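You operate a simulated robot arm through the tools that you are given. There is no shell and no other tool.

You are at the controls of a simulated robot arm. One attempt, no reset.

TASK
Wind about 1.2 m of cable onto the small drum, then brake it.
Fine: counter dial at COUNT, ZERO pressed once and the brake dial at FREE before the crank turns; the counter tells the length.

The check looks at the end state, three seconds after you hand in, the way a careful person would. Anything else that was tipped, shoved, dropped, spilled or broken makes it a failure.

THE ROBOT
A 7-joint arm with a fingered hand, fixed in place. Base frame: the origin is on the floor under the middle of its stand, x ahead of it, y to its left, z up. Readings come in m, rad, newtons and seconds.
With the tool pointing down near the work surface it reaches from about 0.1 to 0.88 m from the base axis. Its first joint turns from -2.007 to 2.007 rad. Payload 5 kg.
The tool frame sits at the grasp point between the pads (the TCP): z along the fingers, y along the line on which they close. The tips reach 0.032 m beyond it. The gripper opens to 0.16 m; its body begins 0.089 m behind the TCP. The gripper is a hand of 4 fingers: y runs from the thumb to the fingers, the wrist lies at [0, 0, -0.267] in the tool frame, and closing takes about 1.5 s.
Orientation is that of the tool frame in the base frame, as a unit quaternion [x, y, z, w]. With the fingers straight down and closing along the base's y, the tool's x points along the base's -x, its y along +y and its z along -z.

THE INTERFACE
- The arm moves only by the tool nudge_tool. Its argument "plan" is a list of rows, each a list of 2 entries, a list of its own where there are three numbers: the turn, a rotation vector about the tool's x, y, z in degrees, then the shift along the tool's x, y, z in m. In form: [[[wx, wy, wz], [dx, dy, dz]], ...]. A call has 1 to 20 rows; each row shifts and turns the commanded pose from where the row before left it, along the tool's axes as they then stand. "fingers" is the closure in counts, from 0 (fully open) to 255 (shut), set as the call begins (left out, the last holds). Rows are played at 5 a second. More than 0.05 m and 0.15 rad between two rows, or a gripper value outside its range, and nothing of the call is played. Where a pose cannot be reached the arm comes as near as it can. A force on the tool above 70 N (or 10 N above the force at the start of the call, whichever is more), or a blocked arm, ends the call early, and 0.2 s more pass. The fingers move at their own pace (about 0.045 m/s each) and stop on an object; they squeeze with about 33 N. The grip force told is the motor's: it shows also when the fingers shut on nothing. Time passes only in rows, and 0.2 s behind the last, so rows that do not move let the fingers close. It gives the time, the measured TCP pose, the force on the tool (base axes), the opening and the grip force at its end, in the units of the frame above (readings bear some noise), with the torque about the TCP (base axes, N m) and any sound that the robot's microphone picked up.
- Cameras (640 x 400 px; columns grow to the right, rows downward): "scene" is fixed at [0.2213, -0.5, 1.2307]; the picture's right is [0.55, -0.84, 0.00], its down [-0.08, -0.05, -1.00] and it looks along [0.83, 0.55, -0.10] (base axes); focal length 214 px, centre (320, 200). "wrist" rides on the gripper at [0.08, -0.004, -0.114] in the tool frame; the picture's right is [0.05, 1.00, 0.00], its down [-0.82, 0.04, -0.58] and it looks along [-0.58, 0.03, 0.82] (tool axes); focal length 265 px, centre (320, 200). There is no depth. A picture from a camera that has moved, and an enlarged one, comes with that camera's place and axes in the base frame and with its lens.
- snapshot(camera): a new picture of that camera. No time passes.
- slide_trunk(by): slides the trunk up (or, below 0, down) by that many m; the arm rides with it, the base frame stays. It gives what a move gives, with no picture.
- move_fingers(finger1, finger2, finger3, thumb_bend): sets how far each is bent, from 0 (flat) to 100 (curled in); at 30 the hand is open as for a grip, at 70 the pads meet at the TCP. One left out holds its place. A second passes; each finger stops where it meets its share of the squeeze, and holds until it gets a number again. A gripper value or a shape takes the hand back. It gives what a move gives, with no picture; readings hold the bend of each and the force on the fingers (four entries, about 0 where the hand has none), thumb and palm.
- hand_shape(shape): the hand has 4 fingers and takes this shape, open, in about a second: jaw (thumb against the fingers, like two jaws); tri (thumb and two fingers); tip (a fingertip pinch); poke (one finger out to press); point (the index stretched); flat (the hand flat); cup (the hand cupped); fist (a fist). The gripper value then closes the fingers along that shape, each until it touches; the sizes above hold for jaw. It gives what a move gives, with no picture.
- close_up(camera, box): a new picture of the part [left, top, right, bottom] of that camera's present view, enlarged. No time passes.
- finish_job(): hands the job in; it is judged then, once.

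Nothing tells you positions but the pictures and the camera data. Unless the task says otherwise, let go and move clear before handing in.

The tools are called as a command line: name --argument value ..., lists and objects as JSON in quotes. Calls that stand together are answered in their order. nudge_tool: Moves the arm, as the interface text tells. Its arguments: {"type":"object","properties":{"plan":{"type":"array","items":{"type":"array"}},"fingers":{"type":"number"}},"required":["plan"]} The other tools are called the same way: slide_trunk (by) moves the trunk up or down; hand_shape (shape) gives the hand a shape; move_fingers (finger1, finger2, finger3, thumb_bend) moves the fingers one by one; snapshot (camera) takes a picture; close_up (camera, box) takes an enlarged picture of a part of a camera's view; finish_job () hands the job in.

At the start:

```text
t: 0.0
ee_pos: [0.5822, -0.1456, 1.3367]
tcp_rot: [0.0, 1.0, 0.0, 0.0]
ft_force: [0.3, -0.4, -0.2]
wrist_torque: [0.01, 0.0, 0.0]
width: 0.1599
grasp_force: 0.1
shape: jaw
bend: [30.0, 30.0, 30.0, 30.0]
finger forces: [0.0, 0.0, 0.0, 0.1, 0.0, 0.0]
trunk travel left (down, up): [-0.7, 0.29]
```

scene: 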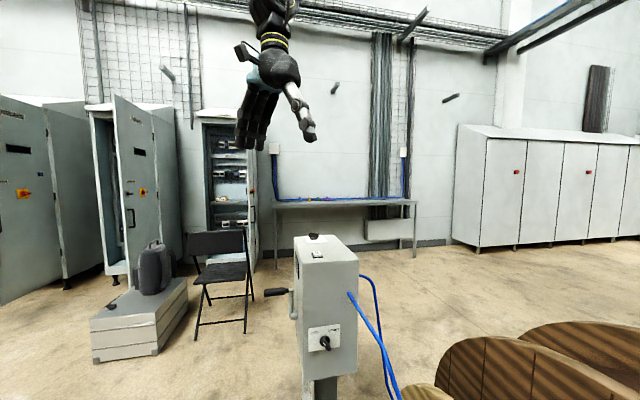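
wrist: 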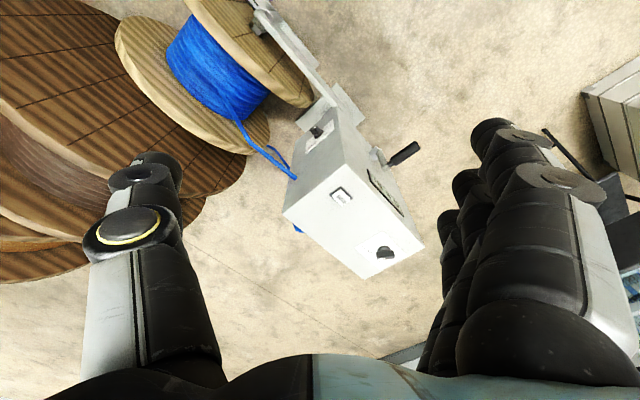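

I see a grey box on a post with a crank on its left side, a dial on its front face, a dial and a button on top, and cable drums to the right. I will take enlarged pictures first to find out what is what.

close_up --camera "scene" --box '[250, 220, 410, 400]'

close_up --camera "wrist" --box '[270, 80, 450, 290]'

snapshot --camera "wrist"

```text
2.22 times, centred on (330, 310) of scene
camera zoom: at [0.2213, -0.5, 1.2307], right [0.55, -0.84, 0.0], down [-0.08, -0.05, -1.0], along [0.83, 0.55, -0.1], focal length 477 px, centre (298, -44)
```

zoom: 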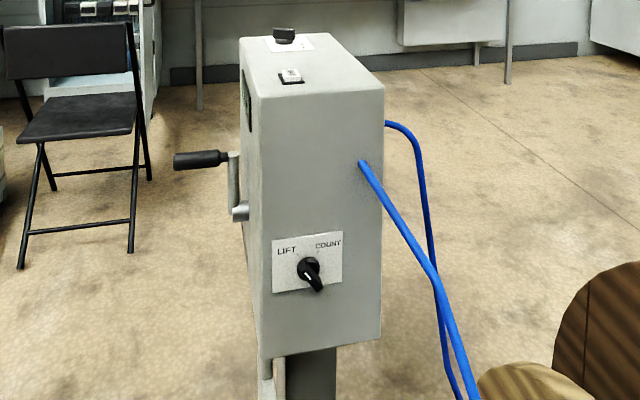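

```text
1.90 times, centred on (360, 185) of wrist
camera zoom: at [0.5016, -0.1501, 1.4508], right [-0.05, 1.0, 0.0], down [0.82, 0.04, 0.58], along [0.58, 0.03, -0.82], focal length 506 px, centre (244, 229)
```

zoom: 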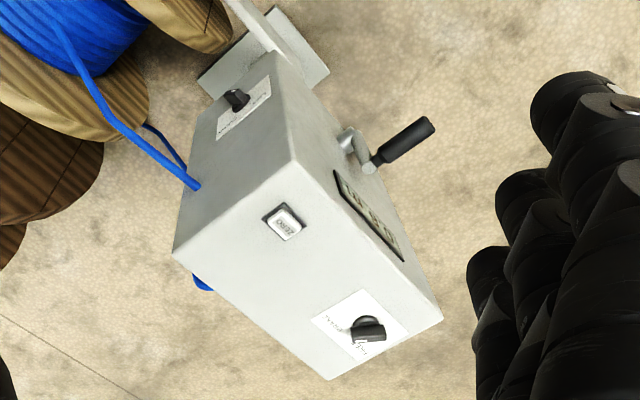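

```text
taken
camera wrist: at [0.5016, -0.1501, 1.4508], right [-0.05, 1.0, 0.0], down [0.82, 0.04, 0.58], along [0.58, 0.03, -0.82], focal length 265 px, centre (320, 200)
```

wrist: 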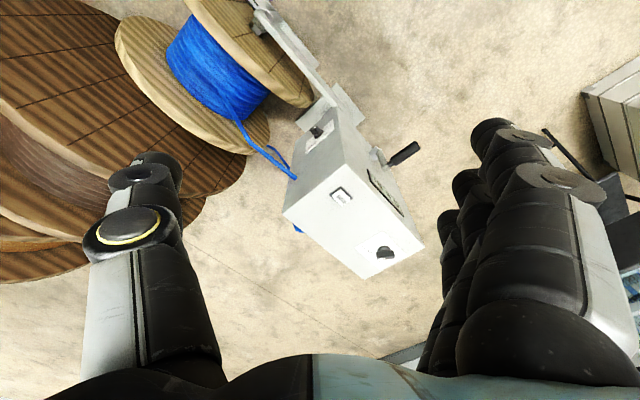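

The box stands turned by 45°: the LIFT/COUNT dial is on its front face, ZERO and the brake dial are on top, and the crank and counter are on the left face. I'll enlarge each control to read its state.

close_up --camera "scene" --box '[300, 315, 350, 360]'

close_up --camera "wrist" --box '[340, 225, 420, 280]'

close_up --camera "wrist" --box '[290, 100, 430, 220]'

close_up --camera "wrist" --box '[100, 0, 380, 180]'

close_up --camera "scene" --box '[290, 225, 350, 275]'

```text
8.89 times, centred on (325, 338) of scene
camera zoom: at [0.2213, -0.5, 1.2307], right [0.55, -0.84, 0.0], down [-0.08, -0.05, -1.0], along [0.83, 0.55, -0.1], focal length 1906 px, centre (276, -1022)
```

zoom: 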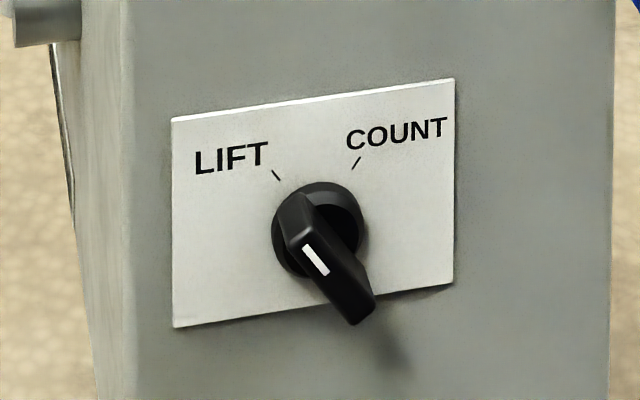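

```text
7.27 times, centred on (380, 252) of wrist
camera zoom: at [0.5016, -0.1501, 1.4508], right [-0.05, 1.0, 0.0], down [0.82, 0.04, 0.58], along [0.58, 0.03, -0.82], focal length 1930 px, centre (-116, -182)
```

zoom: 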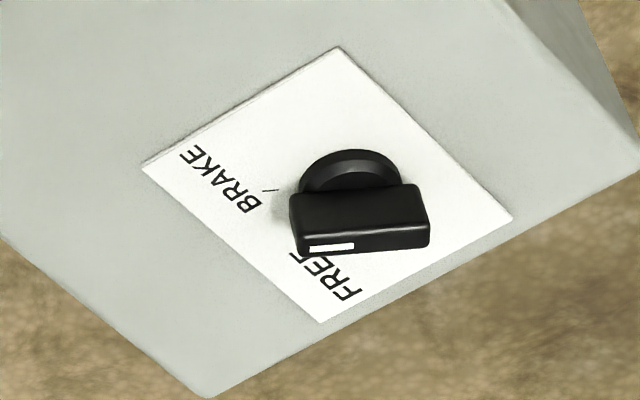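

```text
3.33 times, centred on (360, 160) of wrist
camera zoom: at [0.5016, -0.1501, 1.4508], right [-0.05, 1.0, 0.0], down [0.82, 0.04, 0.58], along [0.58, 0.03, -0.82], focal length 885 px, centre (187, 333)
```

zoom: 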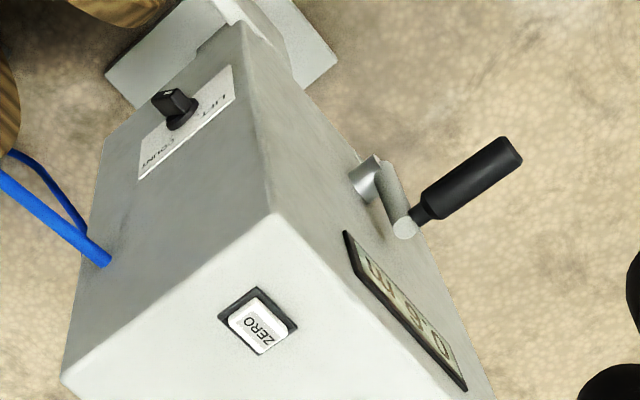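

```text
2.22 times, centred on (240, 90) of wrist
camera zoom: at [0.5016, -0.1501, 1.4508], right [-0.05, 1.0, 0.0], down [0.82, 0.04, 0.58], along [0.58, 0.03, -0.82], focal length 590 px, centre (498, 444)
```

zoom: 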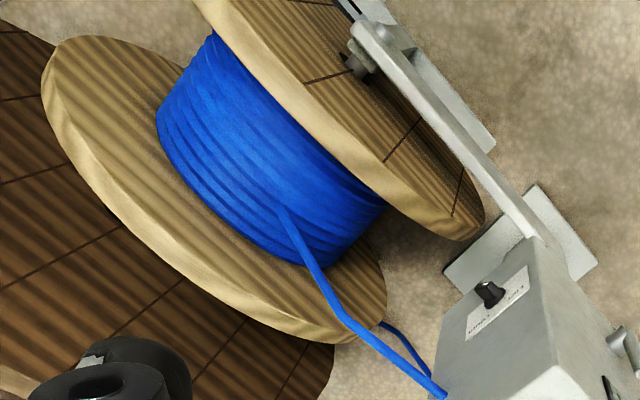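

```text
8.00 times, centred on (320, 250) of scene
camera zoom: at [0.2213, -0.5, 1.2307], right [0.55, -0.84, 0.0], down [-0.08, -0.05, -1.0], along [0.83, 0.55, -0.1], focal length 1716 px, centre (320, -200)
```

zoom: 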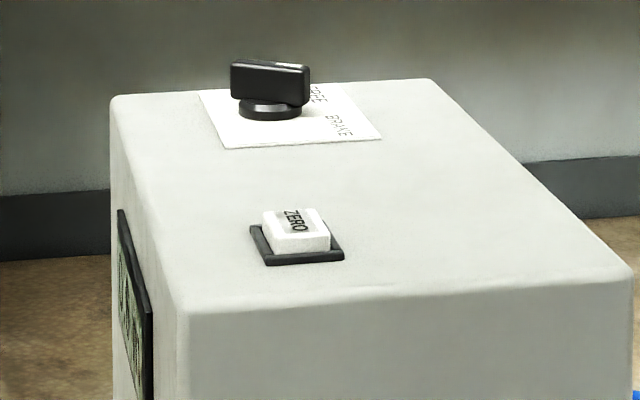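

The pointers show LIFT on the front dial and BRAKE on the top dial; FREE lies toward +x, and COUNT is a quarter turn clockwise. I'll try the poke shape, out in free space, to see where the finger ends up.

hand_shape --shape "poke"

snapshot --camera "wrist"

snapshot --camera "scene"

```text
t: 0.9
ee_pos: [0.5803, -0.1447, 1.3373]
tcp_rot: [0.0, 1.0, 0.0, 0.0]
ft_force: [0.6, -0.2, 0.6]
wrist_torque: [0.03, 0.0, -0.02]
width: 0.0002
grasp_force: 0.0
shape: poke
bend: [100.0, 100.0, 100.0, 47.0]
finger forces: [0.0, 0.1, 0.1, 0.1, 0.0, 0.0]
trunk travel left (down, up): [-0.7, 0.29]
```

```text
taken
camera wrist: at [0.5016, -0.1501, 1.4508], right [-0.05, 1.0, 0.0], down [0.82, 0.04, 0.58], along [0.58, 0.03, -0.82], focal length 265 px, centre (320, 200)
```

wrist: 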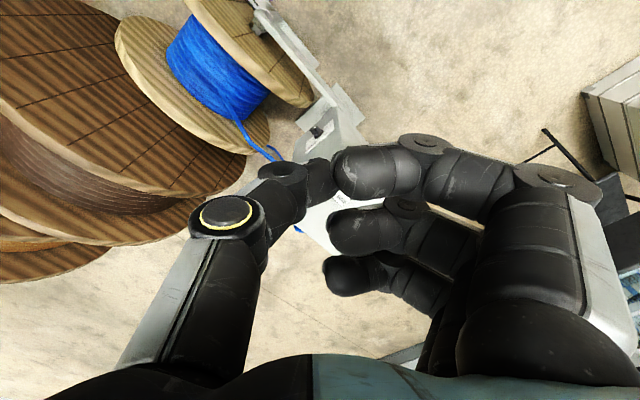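

```text
taken
```

scene: 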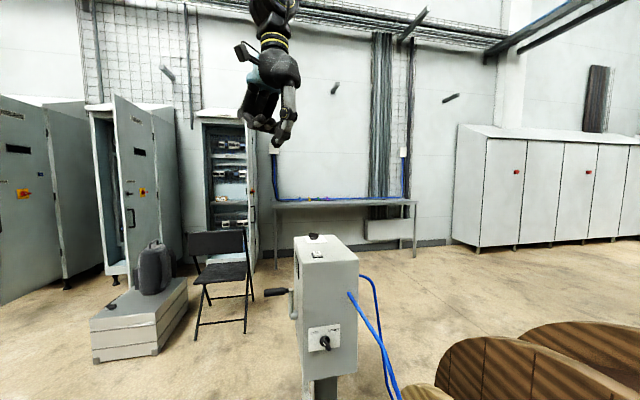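

In poke the three fingers curl and only the thumb stays out. I'll compare that with the point shape.

hand_shape --shape "point"

snapshot --camera "wrist"

close_up --camera "scene" --box '[200, 0, 360, 180]'

```text
t: 1.8
ee_pos: [0.5815, -0.1455, 1.3362]
tcp_rot: [0.0, 1.0, 0.0, -0.001]
ft_force: [-0.5, -0.4, -0.1]
wrist_torque: [-0.02, 0.0, -0.01]
width: 0.1522
grasp_force: 0.1
shape: point
bend: [30.0, 100.0, 100.0, 54.0]
finger forces: [0.0, 0.0, 0.1, 0.0, 0.0, 0.0]
trunk travel left (down, up): [-0.7, 0.29]
```

```text
taken
camera wrist: at [0.5016, -0.1501, 1.4508], right [-0.05, 1.0, 0.0], down [0.82, 0.04, 0.58], along [0.58, 0.03, -0.82], focal length 265 px, centre (320, 200)
```

wrist: 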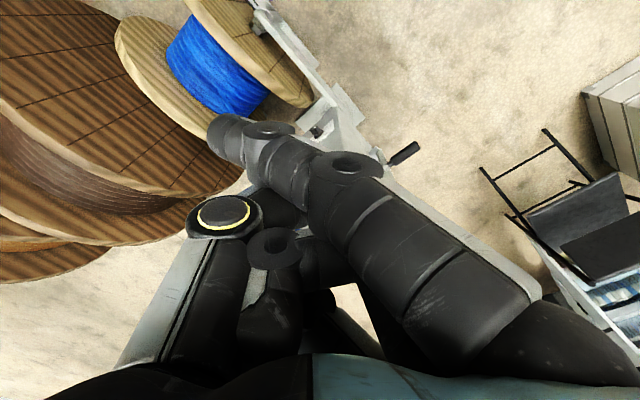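

```text
2.22 times, centred on (280, 90) of scene
camera zoom: at [0.2213, -0.5, 1.2307], right [0.55, -0.84, 0.0], down [-0.08, -0.05, -1.0], along [0.83, 0.55, -0.1], focal length 477 px, centre (409, 444)
```

zoom: 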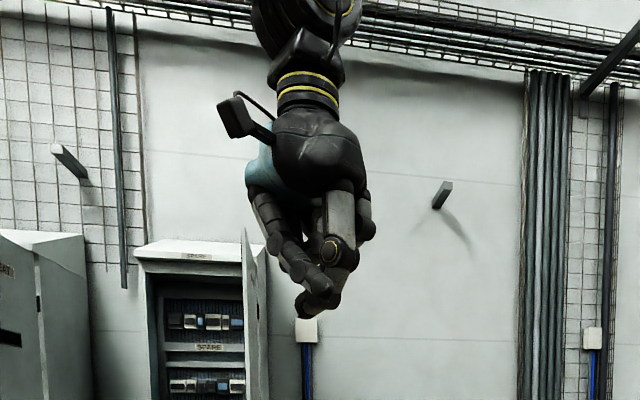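

Point sends the index out at a slant across the hand, which makes the tip hard to place. I'll look at the tip pinch too, since a pinch on the bar knobs may be the cleanest way to turn them.

hand_shape --shape "tip"

snapshot --camera "wrist"

close_up --camera "scene" --box '[200, 0, 360, 180]'

nudge_tool --plan '[[[0, 0, 0], [0, 0, 0]], [[0, 0, 0], [0, 0, 0]], [[0, 0, 0], [0, 0, 0]], [[0, 0, 0], [0, 0, 0]], [[0, 0, 0], [0, 0, 0]], [[0, 0, 0], [0, 0, 0]], [[0, 0, 0], [0, 0, 0]], [[0, 0, 0], [0, 0, 0]]]' --fingers 255

snapshot --camera "wrist"

close_up --camera "scene" --box '[200, 0, 360, 180]'

```text
t: 2.7
ee_pos: [0.5826, -0.1462, 1.337]
tcp_rot: [0.001, 1.0, -0.001, 0.0]
ft_force: [-0.4, 0.2, -0.5]
wrist_torque: [-0.01, 0.01, 0.04]
width: 0.1598
grasp_force: 0.0
shape: tip
bend: [1.0, 30.0, 1.0, 30.0]
finger forces: [0.0, 0.1, 0.0, 0.1, 0.1, 0.0]
trunk travel left (down, up): [-0.7, 0.29]
```

```text
taken
camera wrist: at [0.5016, -0.1502, 1.4508], right [-0.05, 1.0, 0.0], down [0.82, 0.04, 0.58], along [0.58, 0.03, -0.82], focal length 265 px, centre (320, 200)
```

wrist: 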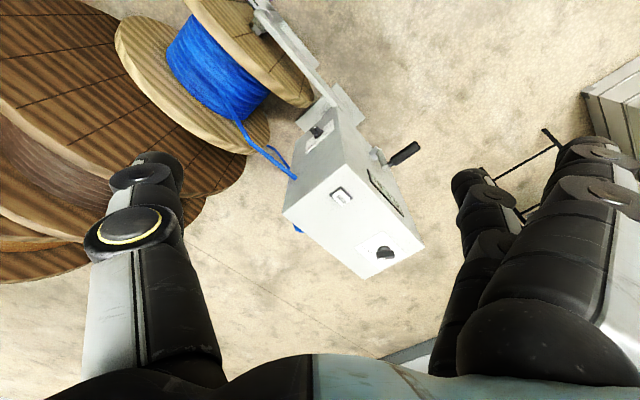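

```text
2.22 times, centred on (280, 90) of scene
camera zoom: at [0.2213, -0.5, 1.2307], right [0.55, -0.84, 0.0], down [-0.08, -0.05, -1.0], along [0.83, 0.55, -0.1], focal length 477 px, centre (409, 444)
```

zoom: 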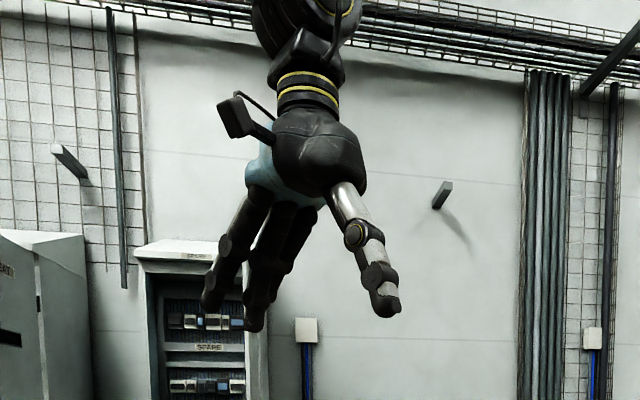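

```text
t: 4.5
ee_pos: [0.5816, -0.1447, 1.3362]
tcp_rot: [-0.001, 1.0, -0.001, 0.0]
ft_force: [-0.4, 0.6, -0.2]
wrist_torque: [0.03, -0.01, -0.03]
width: 0.0
grasp_force: 0.0
shape: tip
bend: [1.0, 70.0, 1.0, 70.0]
finger forces: [0.1, 0.1, 0.0, 0.1, 0.0, 0.1]
trunk travel left (down, up): [-0.7, 0.29]
```

```text
taken
camera wrist: at [0.5016, -0.1501, 1.4508], right [-0.05, 1.0, 0.0], down [0.82, 0.04, 0.58], along [0.58, 0.03, -0.82], focal length 265 px, centre (320, 200)
```

wrist: 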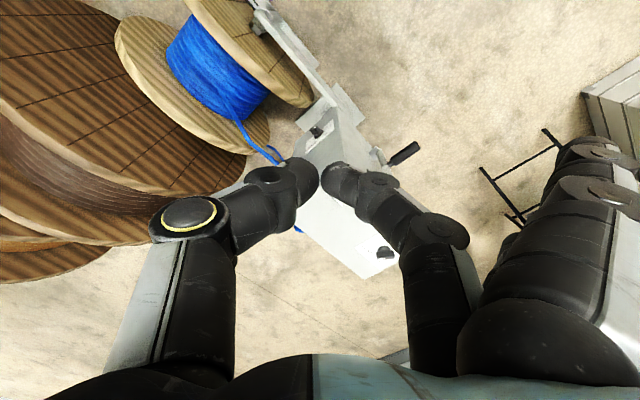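

```text
2.22 times, centred on (280, 90) of scene
camera zoom: at [0.2213, -0.5, 1.2307], right [0.55, -0.84, 0.0], down [-0.08, -0.05, -1.0], along [0.83, 0.55, -0.1], focal length 477 px, centre (409, 444)
```

zoom: 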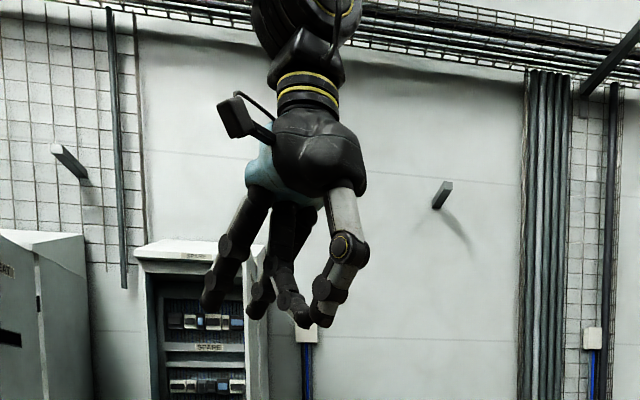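

The tip shape gives a clean thumb-and-middle-finger pinch right at the TCP, tips about 0.034 m beyond it. I put the brake dial near (0.99, 0.04, 0.97), which may be at the edge of reach, so I'll move over the box at a safe height to test that.

nudge_tool --plan '[[[0, 0, 0], [-0.041, 0.0186, 0.014]], [[0, 0, 0], [-0.041, 0.0186, 0.014]], [[0, 0, 0], [-0.041, 0.0186, 0.014]], [[0, 0, 0], [-0.041, 0.0186, 0.014]], [[0, 0, 0], [-0.041, 0.0186, 0.014]], [[0, 0, 0], [-0.041, 0.0186, 0.014]], [[0, 0, 0], [-0.041, 0.0186, 0.014]], [[0, 0, 0], [-0.041, 0.0186, 0.014]], [[0, 0, 0], [0, 0, 0]], [[0, 0, 0], [0, 0, 0]]]'

snapshot --camera "wrist"

snapshot --camera "scene"

```text
t: 6.7
ee_pos: [0.9114, 0.004, 1.2239]
tcp_rot: [-0.001, 1.0, 0.001, 0.0]
ft_force: [0.2, -0.8, -0.9]
wrist_torque: [-0.06, 0.0, 0.01]
width: 0.0002
grasp_force: 32.8
shape: tip
bend: [28.0, 64.0, 28.0, 67.0]
finger forces: [0.1, 0.0, 0.2, 0.1, 0.0, 0.1]
trunk travel left (down, up): [-0.7, 0.29]
```

```text
taken
camera wrist: at [0.8307, -0.0005, 1.3375], right [-0.05, 1.0, 0.0], down [0.82, 0.04, 0.58], along [0.58, 0.03, -0.82], focal length 265 px, centre (320, 200)
```

wrist: 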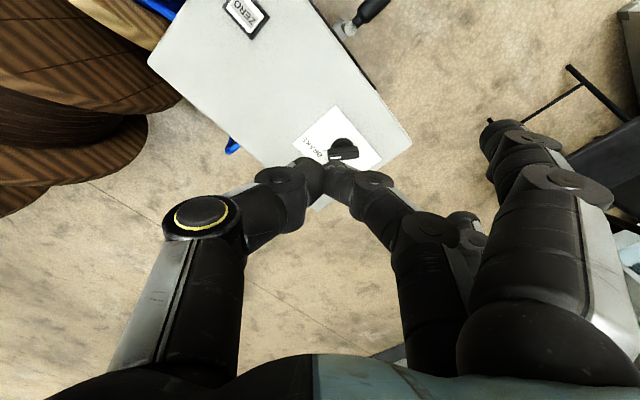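

```text
taken
```

scene: 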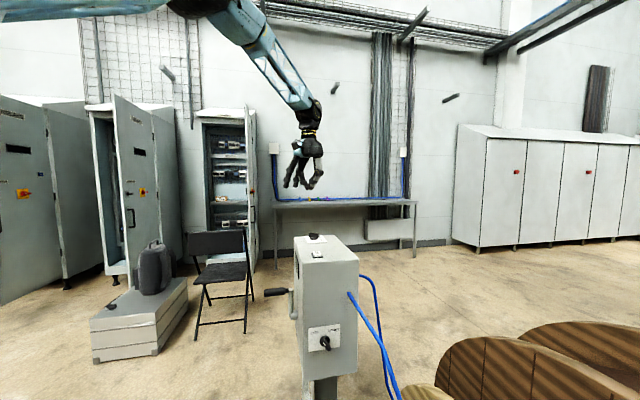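

The tool reaches x = 0.91 pointing straight down without trouble. Now I'll enlarge the brake dial from this nearer view to refine its position.

close_up --camera "wrist" --box '[270, 90, 430, 190]'

close_up --camera "wrist" --box '[140, 0, 460, 200]'

```text
4.00 times, centred on (350, 140) of wrist
camera zoom: at [0.8307, -0.0005, 1.3375], right [-0.05, 1.0, 0.0], down [0.82, 0.04, 0.58], along [0.58, 0.03, -0.82], focal length 1062 px, centre (200, 440)
```

zoom: 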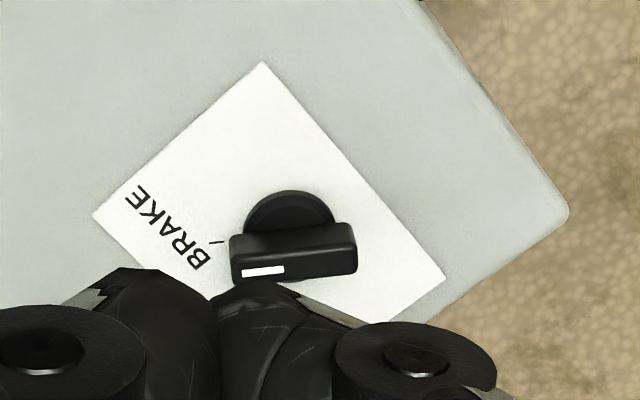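

```text
2.00 times, centred on (300, 100) of wrist
camera zoom: at [0.8307, -0.0005, 1.3375], right [-0.05, 1.0, 0.0], down [0.82, 0.04, 0.58], along [0.58, 0.03, -0.82], focal length 531 px, centre (360, 400)
```

zoom: 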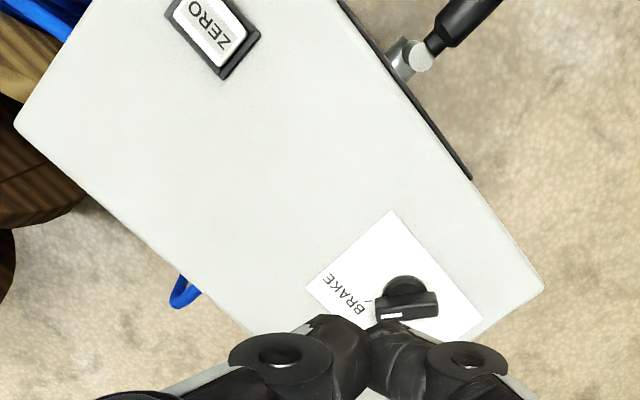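

The dial axis comes out at about (0.995, 0.042), bar along −y (BRAKE), and the box yaw is 45°. I'll look at the tri shape, since two fingers against the thumb should carry the turning torque better.

hand_shape --shape "tri"

nudge_tool --plan '[[[0, 0, 0], [0, 0, 0]], [[0, 0, 0], [0, 0, 0]], [[0, 0, 0], [0, 0, 0]], [[0, 0, 0], [0, 0, 0]], [[0, 0, 0], [0, 0, 0]], [[0, 0, 0], [0, 0, 0]], [[0, 0, 0], [0, 0, 0]], [[0, 0, 0], [0, 0, 0]]]' --fingers 230

snapshot --camera "wrist"

close_up --camera "scene" --box '[260, 100, 360, 200]'

```text
t: 7.6
ee_pos: [0.9089, 0.0033, 1.2233]
tcp_rot: [0.0, 1.0, -0.001, 0.0]
ft_force: [0.3, 0.4, 0.1]
wrist_torque: [0.0, -0.03, -0.02]
width: 0.1598
grasp_force: 0.0
shape: tri
bend: [30.0, 30.0, 1.0, 30.0]
finger forces: [0.1, 0.0, 0.0, 0.1, 0.0, 0.0]
trunk travel left (down, up): [-0.7, 0.29]
```

```text
t: 9.4
ee_pos: [0.9116, 0.003, 1.2238]
tcp_rot: [0.001, 1.0, 0.0, 0.0]
ft_force: [-0.5, 0.0, 0.6]
wrist_torque: [-0.01, -0.01, 0.03]
width: 0.0161
grasp_force: 0.0
shape: tri
bend: [72.0, 72.0, 1.0, 70.0]
finger forces: [0.1, 0.0, 0.0, 0.0, 0.0, 0.0]
trunk travel left (down, up): [-0.7, 0.29]
```

```text
taken
camera wrist: at [0.8301, -0.0009, 1.3381], right [-0.05, 1.0, 0.0], down [0.82, 0.04, 0.58], along [0.58, 0.03, -0.82], focal length 265 px, centre (320, 200)
```

wrist: 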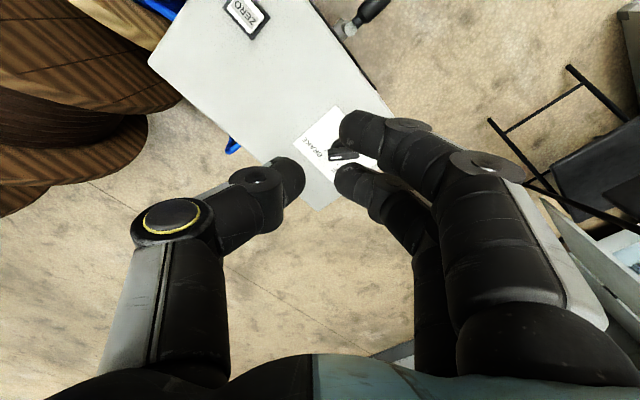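

```text
4.00 times, centred on (310, 150) of scene
camera zoom: at [0.2213, -0.5, 1.2307], right [0.55, -0.84, 0.0], down [-0.08, -0.05, -1.0], along [0.83, 0.55, -0.1], focal length 858 px, centre (360, 400)
```

zoom: 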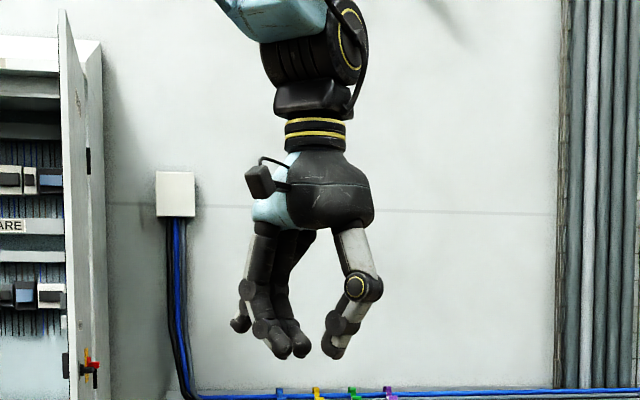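

In tri the index sits about 0.035 m off to one side, so I'll use the tip pinch, placed slightly toward the pointer end, and swing it round the dial axis. First I turn the hand to straddle the bar and come down to 3 cm above it.

hand_shape --shape "tip"

nudge_tool --plan '[[[0, 0, 8.1], [0, 0, 0]], [[0, 0, 8.1], [0, 0, 0]], [[0, 0, 8.1], [0, 0, 0]], [[0, 0, 8.1], [0, 0, 0]], [[0, 0, 8.1], [0, 0, 0]], [[0, 0, 8.1], [0, 0, 0]], [[0, 0, 8.1], [0, 0, 0]], [[0, 0, 8.1], [0, 0, 0]], [[0, 0, 8.1], [0, 0, 0]], [[0, 0, 8.1], [0, 0, 0]], [[0, 0, 0], [0.006, 0.045, 0.0]], [[0, 0, 0], [0.0069, 0.0451, 0.0]], [[0, 0, 0], [0, 0, 0]], [[0, 0, 0], [0, 0, 0]]]' --fingers 170

snapshot --camera "wrist"

snapshot --camera "scene"

```text
t: 10.3
ee_pos: [0.91, 0.0037, 1.2248]
tcp_rot: [0.0, 1.0, 0.0, 0.0]
ft_force: [0.6, 0.4, 0.7]
wrist_torque: [0.0, 0.02, -0.02]
width: 0.1601
grasp_force: 0.1
shape: tip
bend: [1.0, 30.0, 1.0, 30.0]
finger forces: [0.0, 0.0, 0.0, 0.0, 0.1, 0.0]
trunk travel left (down, up): [-0.7, 0.29]
```

```text
t: 13.3
ee_pos: [0.9974, 0.0298, 1.2237]
tcp_rot: [0.65, 0.76, -0.001, -0.001]
ft_force: [-0.2, 0.2, -0.8]
wrist_torque: [0.0, 0.0, 0.01]
width: 0.0533
grasp_force: 0.0
shape: tip
bend: [1.0, 73.0, 1.0, 70.0]
finger forces: [0.0, 0.1, 0.1, 0.0, 0.0, 0.1]
trunk travel left (down, up): [-0.7, 0.29]
```

```text
taken
camera wrist: at [0.9809, 0.1085, 1.3381], right [0.98, 0.21, 0.0], down [0.17, -0.8, 0.58], along [0.12, -0.56, -0.82], focal length 265 px, centre (320, 200)
```

wrist: 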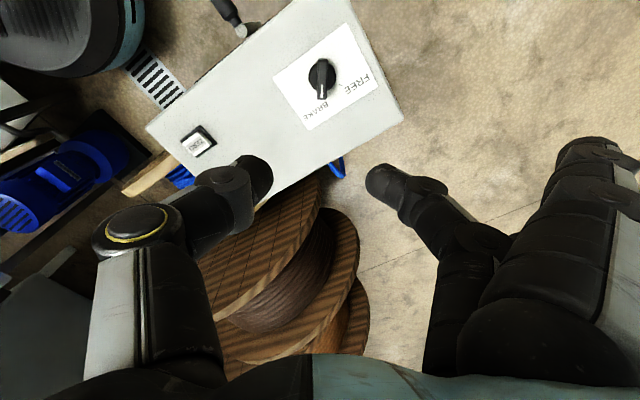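

```text
taken
```

scene: 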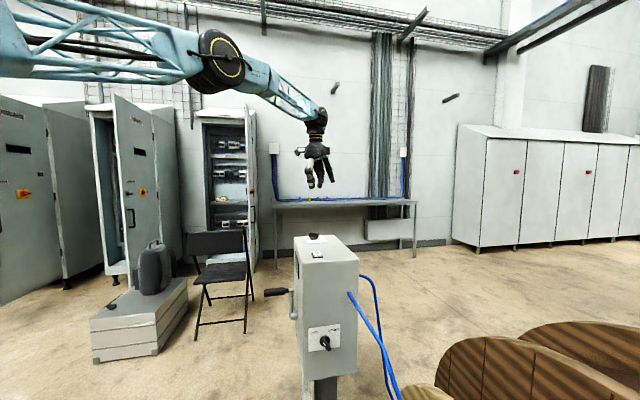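

The hand now straddles the bar's line, and I get a clear view of the dial from this side. I'll enlarge it to measure the bar angle and both tick marks.

close_up --camera "wrist" --box '[260, 30, 390, 120]'

close_up --camera "wrist" --box '[140, 0, 420, 220]'

```text
4.44 times, centred on (325, 75) of wrist
camera zoom: at [0.9809, 0.1085, 1.3381], right [0.98, 0.21, 0.0], down [0.17, -0.8, 0.58], along [0.12, -0.56, -0.82], focal length 1180 px, centre (298, 756)
```

zoom: 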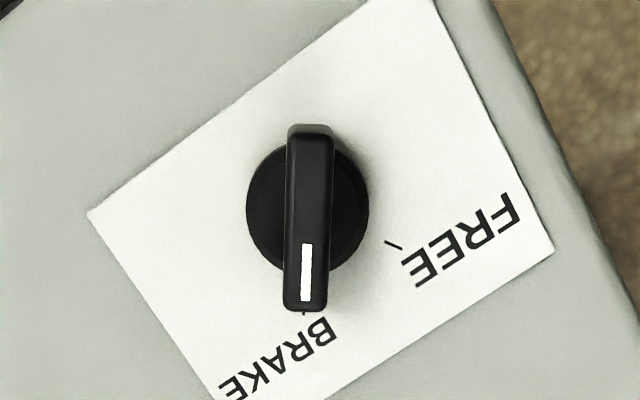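

```text
1.82 times, centred on (280, 110) of wrist
camera zoom: at [0.9809, 0.1085, 1.3381], right [0.98, 0.21, 0.0], down [0.17, -0.8, 0.58], along [0.12, -0.56, -0.82], focal length 483 px, centre (393, 364)
```

zoom: 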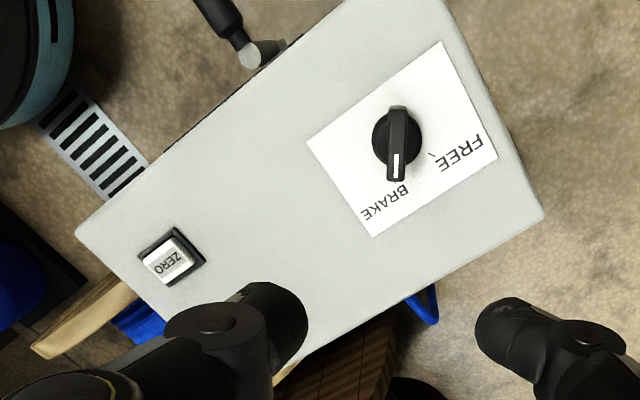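

Bar at −80° on its BRAKE tick, FREE tick at −10°, axis near (0.997, 0.0435), so a 70° turn is needed. I'll descend in two stages with the fingers about 5 cm apart.

nudge_tool --plan '[[[0, 0, 0], [0, 0, 0.045]], [[0, 0, 0], [0, 0, 0.045]], [[0, 0, 0], [0, 0, 0.045]], [[0, 0, 0], [0, 0, 0.045]], [[0, 0, 0], [0, 0, 0]]]'

snapshot --camera "wrist"

close_up --camera "scene" --box '[270, 180, 370, 270]'

```text
t: 14.5
ee_pos: [0.9963, 0.0303, 1.0437]
tcp_rot: [0.649, 0.76, 0.0, 0.0]
ft_force: [-0.9, 0.5, -0.1]
wrist_torque: [0.03, 0.0, -0.02]
width: 0.0535
grasp_force: 0.1
shape: tip
bend: [1.0, 73.0, 1.0, 70.0]
finger forces: [0.0, 0.0, 0.0, 0.0, 0.0, 0.0]
trunk travel left (down, up): [-0.7, 0.29]
```

```text
taken
camera wrist: at [0.9791, 0.1088, 1.1578], right [0.98, 0.21, 0.0], down [0.17, -0.8, 0.58], along [0.12, -0.56, -0.82], focal length 265 px, centre (320, 200)
```

wrist: 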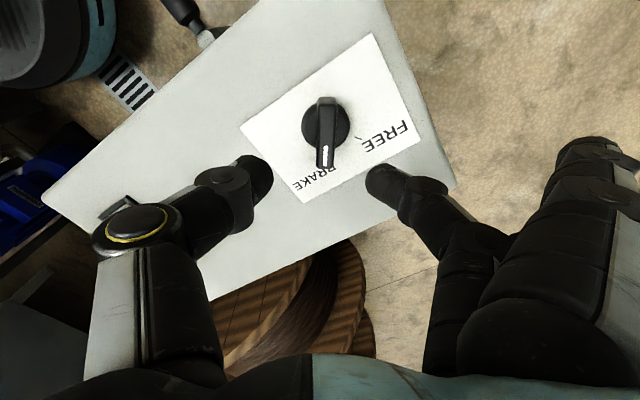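

```text
4.44 times, centred on (320, 225) of scene
camera zoom: at [0.2213, -0.5, 1.2307], right [0.55, -0.84, 0.0], down [-0.08, -0.05, -1.0], along [0.83, 0.55, -0.1], focal length 953 px, centre (320, 89)
```

zoom: 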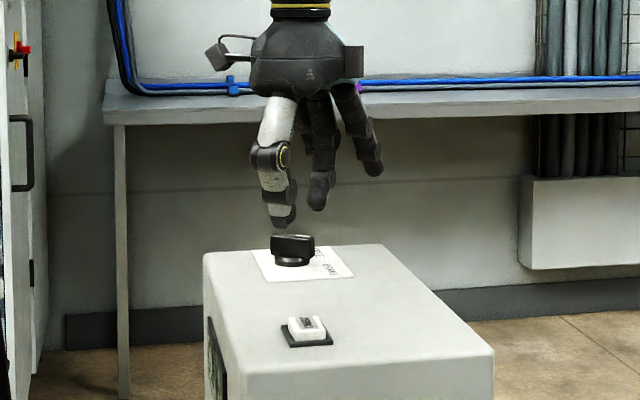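

The pinch is centred over the pointer half of the bar, tips about 2 cm above its top. I'll go down the last 4 cm and then close.

nudge_tool --plan '[[[0, 0, 0], [0, 0, 0.02]], [[0, 0, 0], [0, 0, 0.015]], [[0, 0, 0], [0, 0, 0.008]], [[0, 0, 0], [0, 0, 0]]]'

nudge_tool --plan '[[[0, 0, 0], [0, 0, 0]], [[0, 0, 0], [0, 0, 0]], [[0, 0, 0], [0, 0, 0]], [[0, 0, 0], [0, 0, 0]], [[0, 0, 0], [0, 0, 0]], [[0, 0, 0], [0, 0, 0]]]' --fingers 255

snapshot --camera "wrist"

close_up --camera "scene" --box '[270, 180, 370, 270]'

```text
t: 15.5
ee_pos: [0.9959, 0.0312, 1.0014]
tcp_rot: [0.649, 0.761, 0.0, 0.0]
ft_force: [0.1, 0.8, 0.5]
wrist_torque: [0.0, 0.01, -0.02]
width: 0.0536
grasp_force: 0.1
shape: tip
bend: [1.0, 73.0, 1.0, 70.0]
finger forces: [0.0, 0.1, 0.0, 0.0, 0.1, 0.0]
trunk travel left (down, up): [-0.7, 0.29]
```

```text
t: 16.9
ee_pos: [0.9957, 0.0304, 1.0006]
tcp_rot: [0.65, 0.76, 0.001, 0.0]
ft_force: [1.7, -0.4, -0.1]
wrist_torque: [0.13, -0.36, -0.05]
width: 0.0117
grasp_force: 33.1
shape: tip
bend: [27.0, 72.0, 27.0, 70.0]
finger forces: [0.0, 28.0, 0.0, 0.0, 27.6, 0.0]
trunk travel left (down, up): [-0.7, 0.29]
```

```text
taken
camera wrist: at [0.9798, 0.1088, 1.1157], right [0.98, 0.21, 0.0], down [0.17, -0.8, 0.58], along [0.12, -0.56, -0.82], focal length 265 px, centre (320, 200)
```

wrist: 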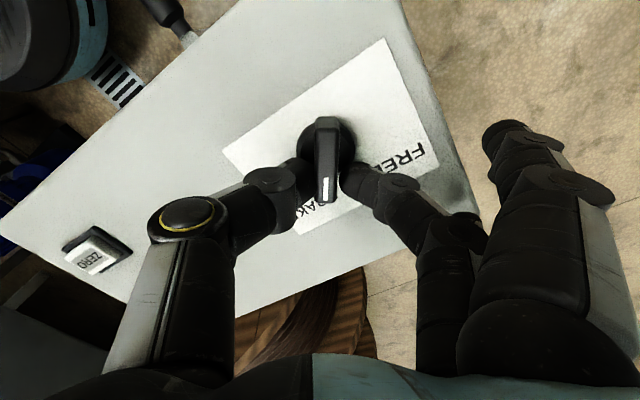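

```text
4.44 times, centred on (320, 225) of scene
camera zoom: at [0.2213, -0.5, 1.2307], right [0.55, -0.84, 0.0], down [-0.08, -0.05, -1.0], along [0.83, 0.55, -0.1], focal length 953 px, centre (320, 89)
```

zoom: 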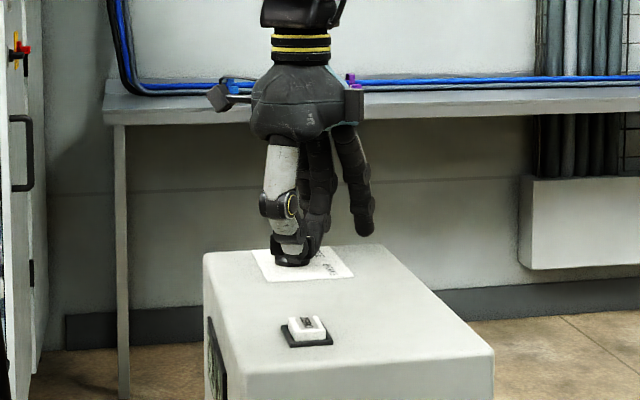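

The pinch holds the bar with about 28 N on each side. Now I turn it 70° counter-clockwise, seen from above, swinging the TCP round the dial axis.

nudge_tool --plan '[[[0, 0, -7], [0.0001, 0.00167, 0]], [[0, 0, -7], [0.0001, 0.00167, 0]], [[0, 0, -7], [0.0001, 0.00167, 0]], [[0, 0, -7], [0.0001, 0.00167, 0]], [[0, 0, -7], [0.0001, 0.00167, 0]], [[0, 0, -7], [0.0001, 0.00167, 0]], [[0, 0, -7], [0.0001, 0.00167, 0]], [[0, 0, -7], [0.0001, 0.00167, 0]], [[0, 0, -7], [0.0001, 0.00167, 0]], [[0, 0, -7], [0.0001, 0.00167, 0]], [[0, 0, 0], [0, 0, 0]]]'

snapshot --camera "wrist"

```text
t: 19.3
ee_pos: [1.0081, 0.0399, 1.0021]
tcp_rot: [0.097, 0.995, 0.0, 0.0]
ft_force: [4.5, -12.7, 2.9]
wrist_torque: [-0.04, -0.36, -0.43]
width: 0.0109
grasp_force: 33.1
shape: tip
bend: [28.0, 72.0, 28.0, 70.0]
finger forces: [0.1, 27.6, 0.0, 0.0, 38.8, 0.0]
trunk travel left (down, up): [-0.7, 0.29]
```

```text
taken
camera wrist: at [0.9295, 0.0502, 1.1159], right [0.14, 0.99, 0.0], down [0.81, -0.11, 0.58], along [0.57, -0.08, -0.82], focal length 265 px, centre (320, 200)
```

wrist: 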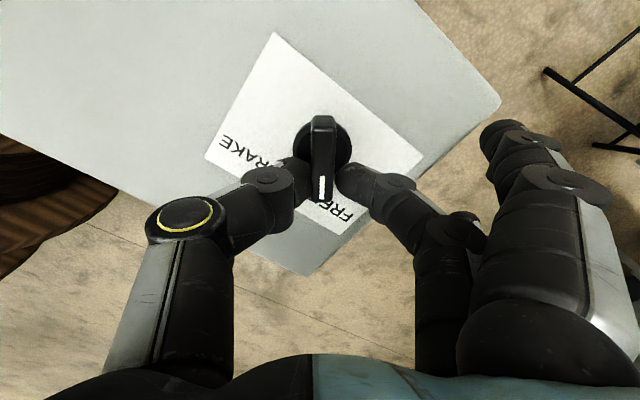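

The bar has followed and now points at FREE. I'll open the fingers, rise clear and check it.

nudge_tool --plan '[[[0, 0, 0], [0, 0, 0]], [[0, 0, 0], [0, 0, 0]], [[0, 0, 0], [0, 0, 0]], [[0, 0, 0], [0, 0, 0]], [[0, 0, 0], [0, 0, 0]]]' --fingers 165

nudge_tool --plan '[[[0, 0, 0], [0, 0, -0.03]], [[0, 0, 0], [0, 0, -0.04]], [[0, 0, 0], [0, 0, -0.04]], [[0, 0, 0], [0, 0, 0]]]'

close_up --camera "wrist" --box '[200, 0, 480, 220]'

```text
t: 20.5
ee_pos: [1.0091, 0.0417, 1.0021]
tcp_rot: [0.095, 0.995, 0.0, 0.001]
ft_force: [0.1, 0.6, 0.0]
wrist_torque: [-0.02, 0.01, 0.04]
width: 0.0559
grasp_force: 0.0
shape: tip
bend: [1.0, 73.0, 1.0, 70.0]
finger forces: [0.1, 0.1, 0.0, 0.1, 0.0, 0.0]
trunk travel left (down, up): [-0.7, 0.29]
```

```text
t: 21.5
ee_pos: [1.008, 0.041, 1.1119]
tcp_rot: [0.096, 0.995, 0.0, 0.0]
ft_force: [0.6, 0.6, 1.1]
wrist_torque: [-0.04, 0.0, -0.01]
width: 0.0561
grasp_force: 0.1
shape: tip
bend: [1.0, 73.0, 1.0, 70.0]
finger forces: [0.0, 0.0, 0.0, 0.1, 0.1, 0.0]
trunk travel left (down, up): [-0.7, 0.29]
```

```text
1.82 times, centred on (340, 110) of wrist
camera zoom: at [0.929, 0.0524, 1.2257], right [0.14, 0.99, 0.0], down [0.81, -0.11, 0.58], along [0.57, -0.08, -0.82], focal length 483 px, centre (284, 364)
```

zoom: 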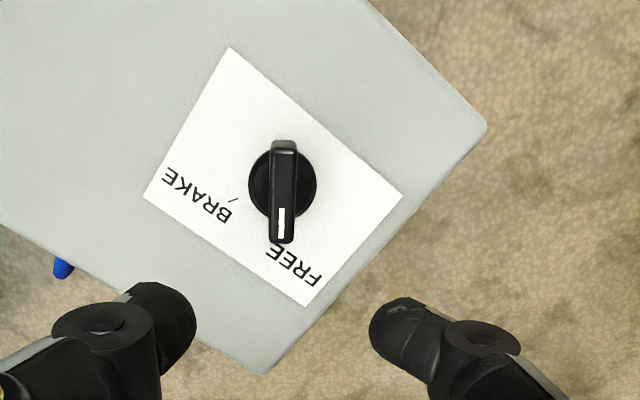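

The brake dial is at FREE. Next is the front dial at about (0.805, −0.135, 0.68): I'll back off over the box to a staging pose in front of it and tilt the hand 45° so the wrist camera faces the dial.

nudge_tool --plan '[[[0, 0, 0], [0.02795, -0.03438, -0.01167]], [[0, 0, 0], [0.02795, -0.03438, -0.01167]], [[0, 0, 0], [0.02795, -0.03438, -0.01167]], [[0, 0, 0], [0.02795, -0.03438, -0.01167]], [[0, 0, 0], [0.02795, -0.03438, -0.01167]], [[0, 0, 0], [0.02795, -0.03438, -0.01167]], [[0, 0, 0], [0.02795, -0.03438, -0.01167]], [[0, 0, 0], [0.02795, -0.03438, -0.01167]], [[0, 0, 0], [0.02795, -0.03438, -0.01167]], [[0, 0, 0], [0.02795, -0.03438, -0.01167]], [[0, 0, 0], [0.02795, -0.03438, -0.01167]], [[0, 0, 0], [0.02795, -0.03438, -0.01167]], [[0, 0, 0], [0, 0, 0]]]'

nudge_tool --plan '[[[0, 0, -8], [0, 0, 0]], [[0, 0, -8], [0, 0, 0]], [[0, 0, -8], [0, 0, 0]], [[0, 0, -8], [0, 0, 0]], [[0, 0, -8], [0, 0, 0]], [[0, 0, -8], [0, 0, 0]], [[0, 0, -8], [0, 0, 0]], [[0, -7.5, 0], [0, 0, 0]], [[0, -7.5, 0], [0, 0, 0]], [[0, -7.5, 0], [0, 0, 0]], [[0, -7.5, 0], [0, 0, 0]], [[0, -7.5, 0], [0, 0, 0]], [[0, -7.5, 0], [0, 0, 0]], [[0, 0, 0], [0, 0, 0]], [[0, 0, 0], [0, 0, 0]]]'

snapshot --camera "wrist"

snapshot --camera "scene"

```text
t: 24.3
ee_pos: [0.5995, -0.2999, 1.2516]
tcp_rot: [0.096, 0.995, 0.001, 0.0]
ft_force: [0.2, -0.6, -0.3]
wrist_torque: [0.04, 0.04, 0.01]
width: 0.0562
grasp_force: 0.0
shape: tip
bend: [1.0, 73.0, 1.0, 70.0]
finger forces: [0.0, 0.1, 0.1, 0.0, 0.0, 0.1]
trunk travel left (down, up): [-0.7, 0.29]
```

```text
t: 27.5
ee_pos: [0.6007, -0.3015, 1.2531]
tcp_rot: [-0.353, 0.854, 0.146, 0.354]
ft_force: [0.4, 0.8, 0.3]
wrist_torque: [0.0, -0.02, 0.01]
width: 0.0559
grasp_force: 0.1
shape: tip
bend: [1.0, 73.0, 1.0, 70.0]
finger forces: [0.1, 0.0, 0.0, 0.0, 0.1, 0.0]
trunk travel left (down, up): [-0.7, 0.29]
```

```text
taken
camera wrist: at [0.5067, -0.4013, 1.2761], right [-0.73, 0.68, -0.04], down [0.09, 0.15, 0.98], along [0.68, 0.72, -0.17], focal length 265 px, centre (320, 200)
```

wrist: 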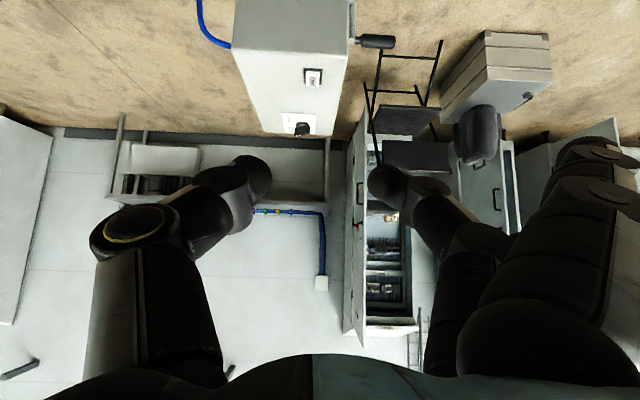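

```text
taken
```

scene: 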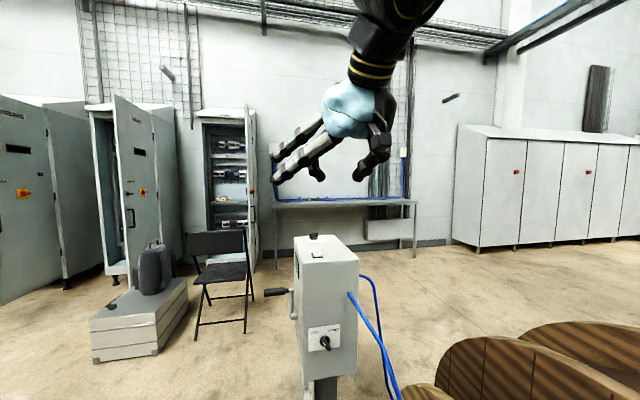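

The tilted staging pose works, and the camera looks straight at the box front. I'll move down to about 12 cm short of the dial along the tool axis.

nudge_tool --plan '[[[0, 0, 0], [0.02203, -0.00135, 0.04203]], [[0, 0, 0], [0.02203, -0.00135, 0.04203]], [[0, 0, 0], [0.02203, -0.00135, 0.04203]], [[0, 0, 0], [0.02203, -0.00135, 0.04203]], [[0, 0, 0], [0.02203, -0.00135, 0.04203]], [[0, 0, 0], [0.02203, -0.00135, 0.04203]], [[0, 0, 0], [0.02203, -0.00135, 0.04203]], [[0, 0, 0], [0.02203, -0.00135, 0.04203]], [[0, 0, 0], [0.02203, -0.00135, 0.04203]], [[0, 0, 0], [0.02203, -0.00135, 0.04203]], [[0, 0, 0], [0, 0, 0]], [[0, 0, 0], [0, 0, 0]]]'

snapshot --camera "wrist"

snapshot --camera "scene"

```text
t: 30.1
ee_pos: [0.7108, -0.2109, 0.7973]
tcp_rot: [-0.354, 0.853, 0.147, 0.354]
ft_force: [-0.1, 0.4, 0.0]
wrist_torque: [-0.01, -0.01, 0.0]
width: 0.056
grasp_force: 0.0
shape: tip
bend: [1.0, 73.0, 1.0, 70.0]
finger forces: [0.0, 0.1, 0.0, 0.0, 0.0, 0.1]
trunk travel left (down, up): [-0.7, 0.29]
```

```text
taken
camera wrist: at [0.6174, -0.3111, 0.8221], right [-0.73, 0.68, -0.04], down [0.09, 0.15, 0.98], along [0.68, 0.72, -0.17], focal length 265 px, centre (320, 200)
```

wrist: 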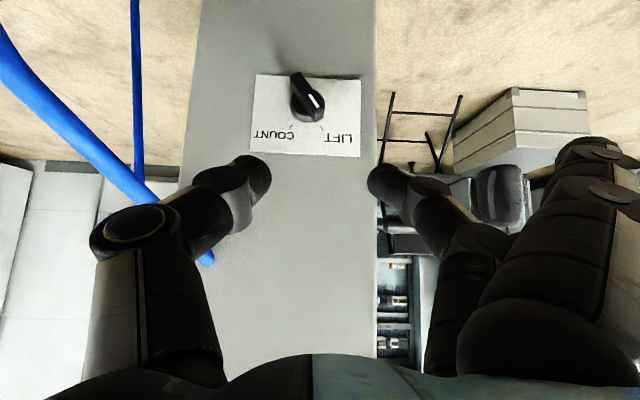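

```text
taken
```

scene: 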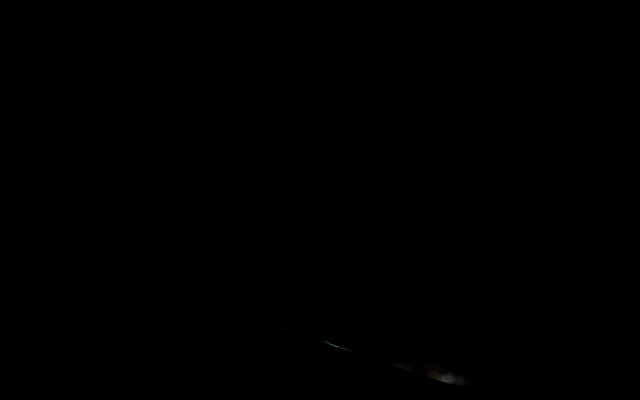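

The arm hides the scene camera now, but the wrist view shows the dial clearly, upside down. I'll enlarge it to refine the position.

close_up --camera "wrist" --box '[240, 60, 380, 160]'

```text
4.00 times, centred on (310, 110) of wrist
camera zoom: at [0.6174, -0.3111, 0.8221], right [-0.73, 0.68, -0.04], down [0.09, 0.15, 0.98], along [0.68, 0.72, -0.17], focal length 1062 px, centre (360, 560)
```

zoom: 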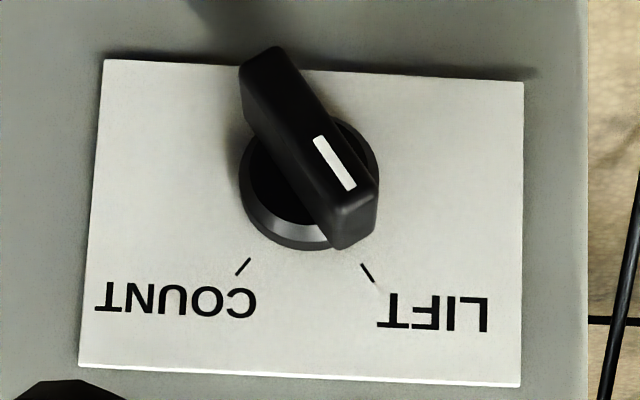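

The dial axis is confirmed at 0.680 m height, with ticks about 36° either side of up. I'll narrow the fork to about 4 cm and advance most of the way.

nudge_tool --plan '[[[0, 0, 0], [0, 0, 0.03]], [[0, 0, 0], [0, 0, 0.03]], [[0, 0, 0], [0, 0, 0.02]], [[0, 0, 0], [0, 0, 0]], [[0, 0, 0], [0, 0, 0]]]' --fingers 195

snapshot --camera "wrist"

close_up --camera "wrist" --box '[230, 80, 410, 200]'

```text
t: 31.3
ee_pos: [0.7517, -0.1694, 0.7434]
tcp_rot: [-0.354, 0.854, 0.146, 0.353]
ft_force: [-0.5, 0.1, -0.2]
wrist_torque: [0.01, -0.02, 0.02]
width: 0.038
grasp_force: 0.0
shape: tip
bend: [1.0, 73.0, 1.0, 70.0]
finger forces: [0.0, 0.0, 0.0, 0.0, 0.0, 0.0]
trunk travel left (down, up): [-0.7, 0.29]
```

```text
taken
camera wrist: at [0.6572, -0.2711, 0.7665], right [-0.73, 0.68, -0.04], down [0.09, 0.15, 0.98], along [0.68, 0.72, -0.17], focal length 265 px, centre (320, 200)
```

wrist: 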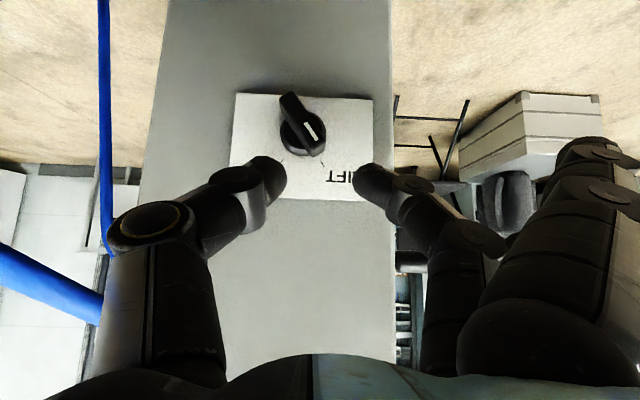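

```text
3.33 times, centred on (320, 140) of wrist
camera zoom: at [0.6572, -0.2711, 0.7665], right [-0.73, 0.68, -0.04], down [0.09, 0.15, 0.98], along [0.68, 0.72, -0.17], focal length 885 px, centre (320, 400)
```

zoom: 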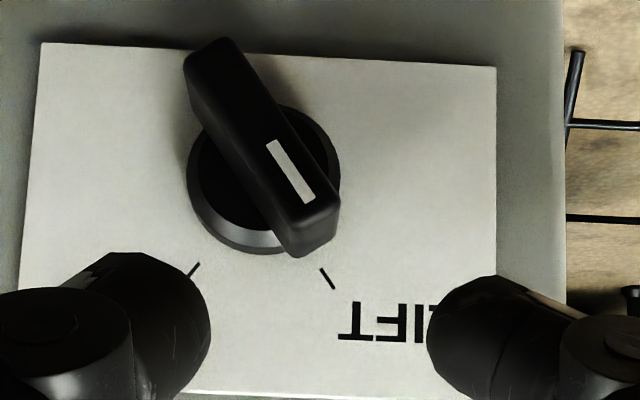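

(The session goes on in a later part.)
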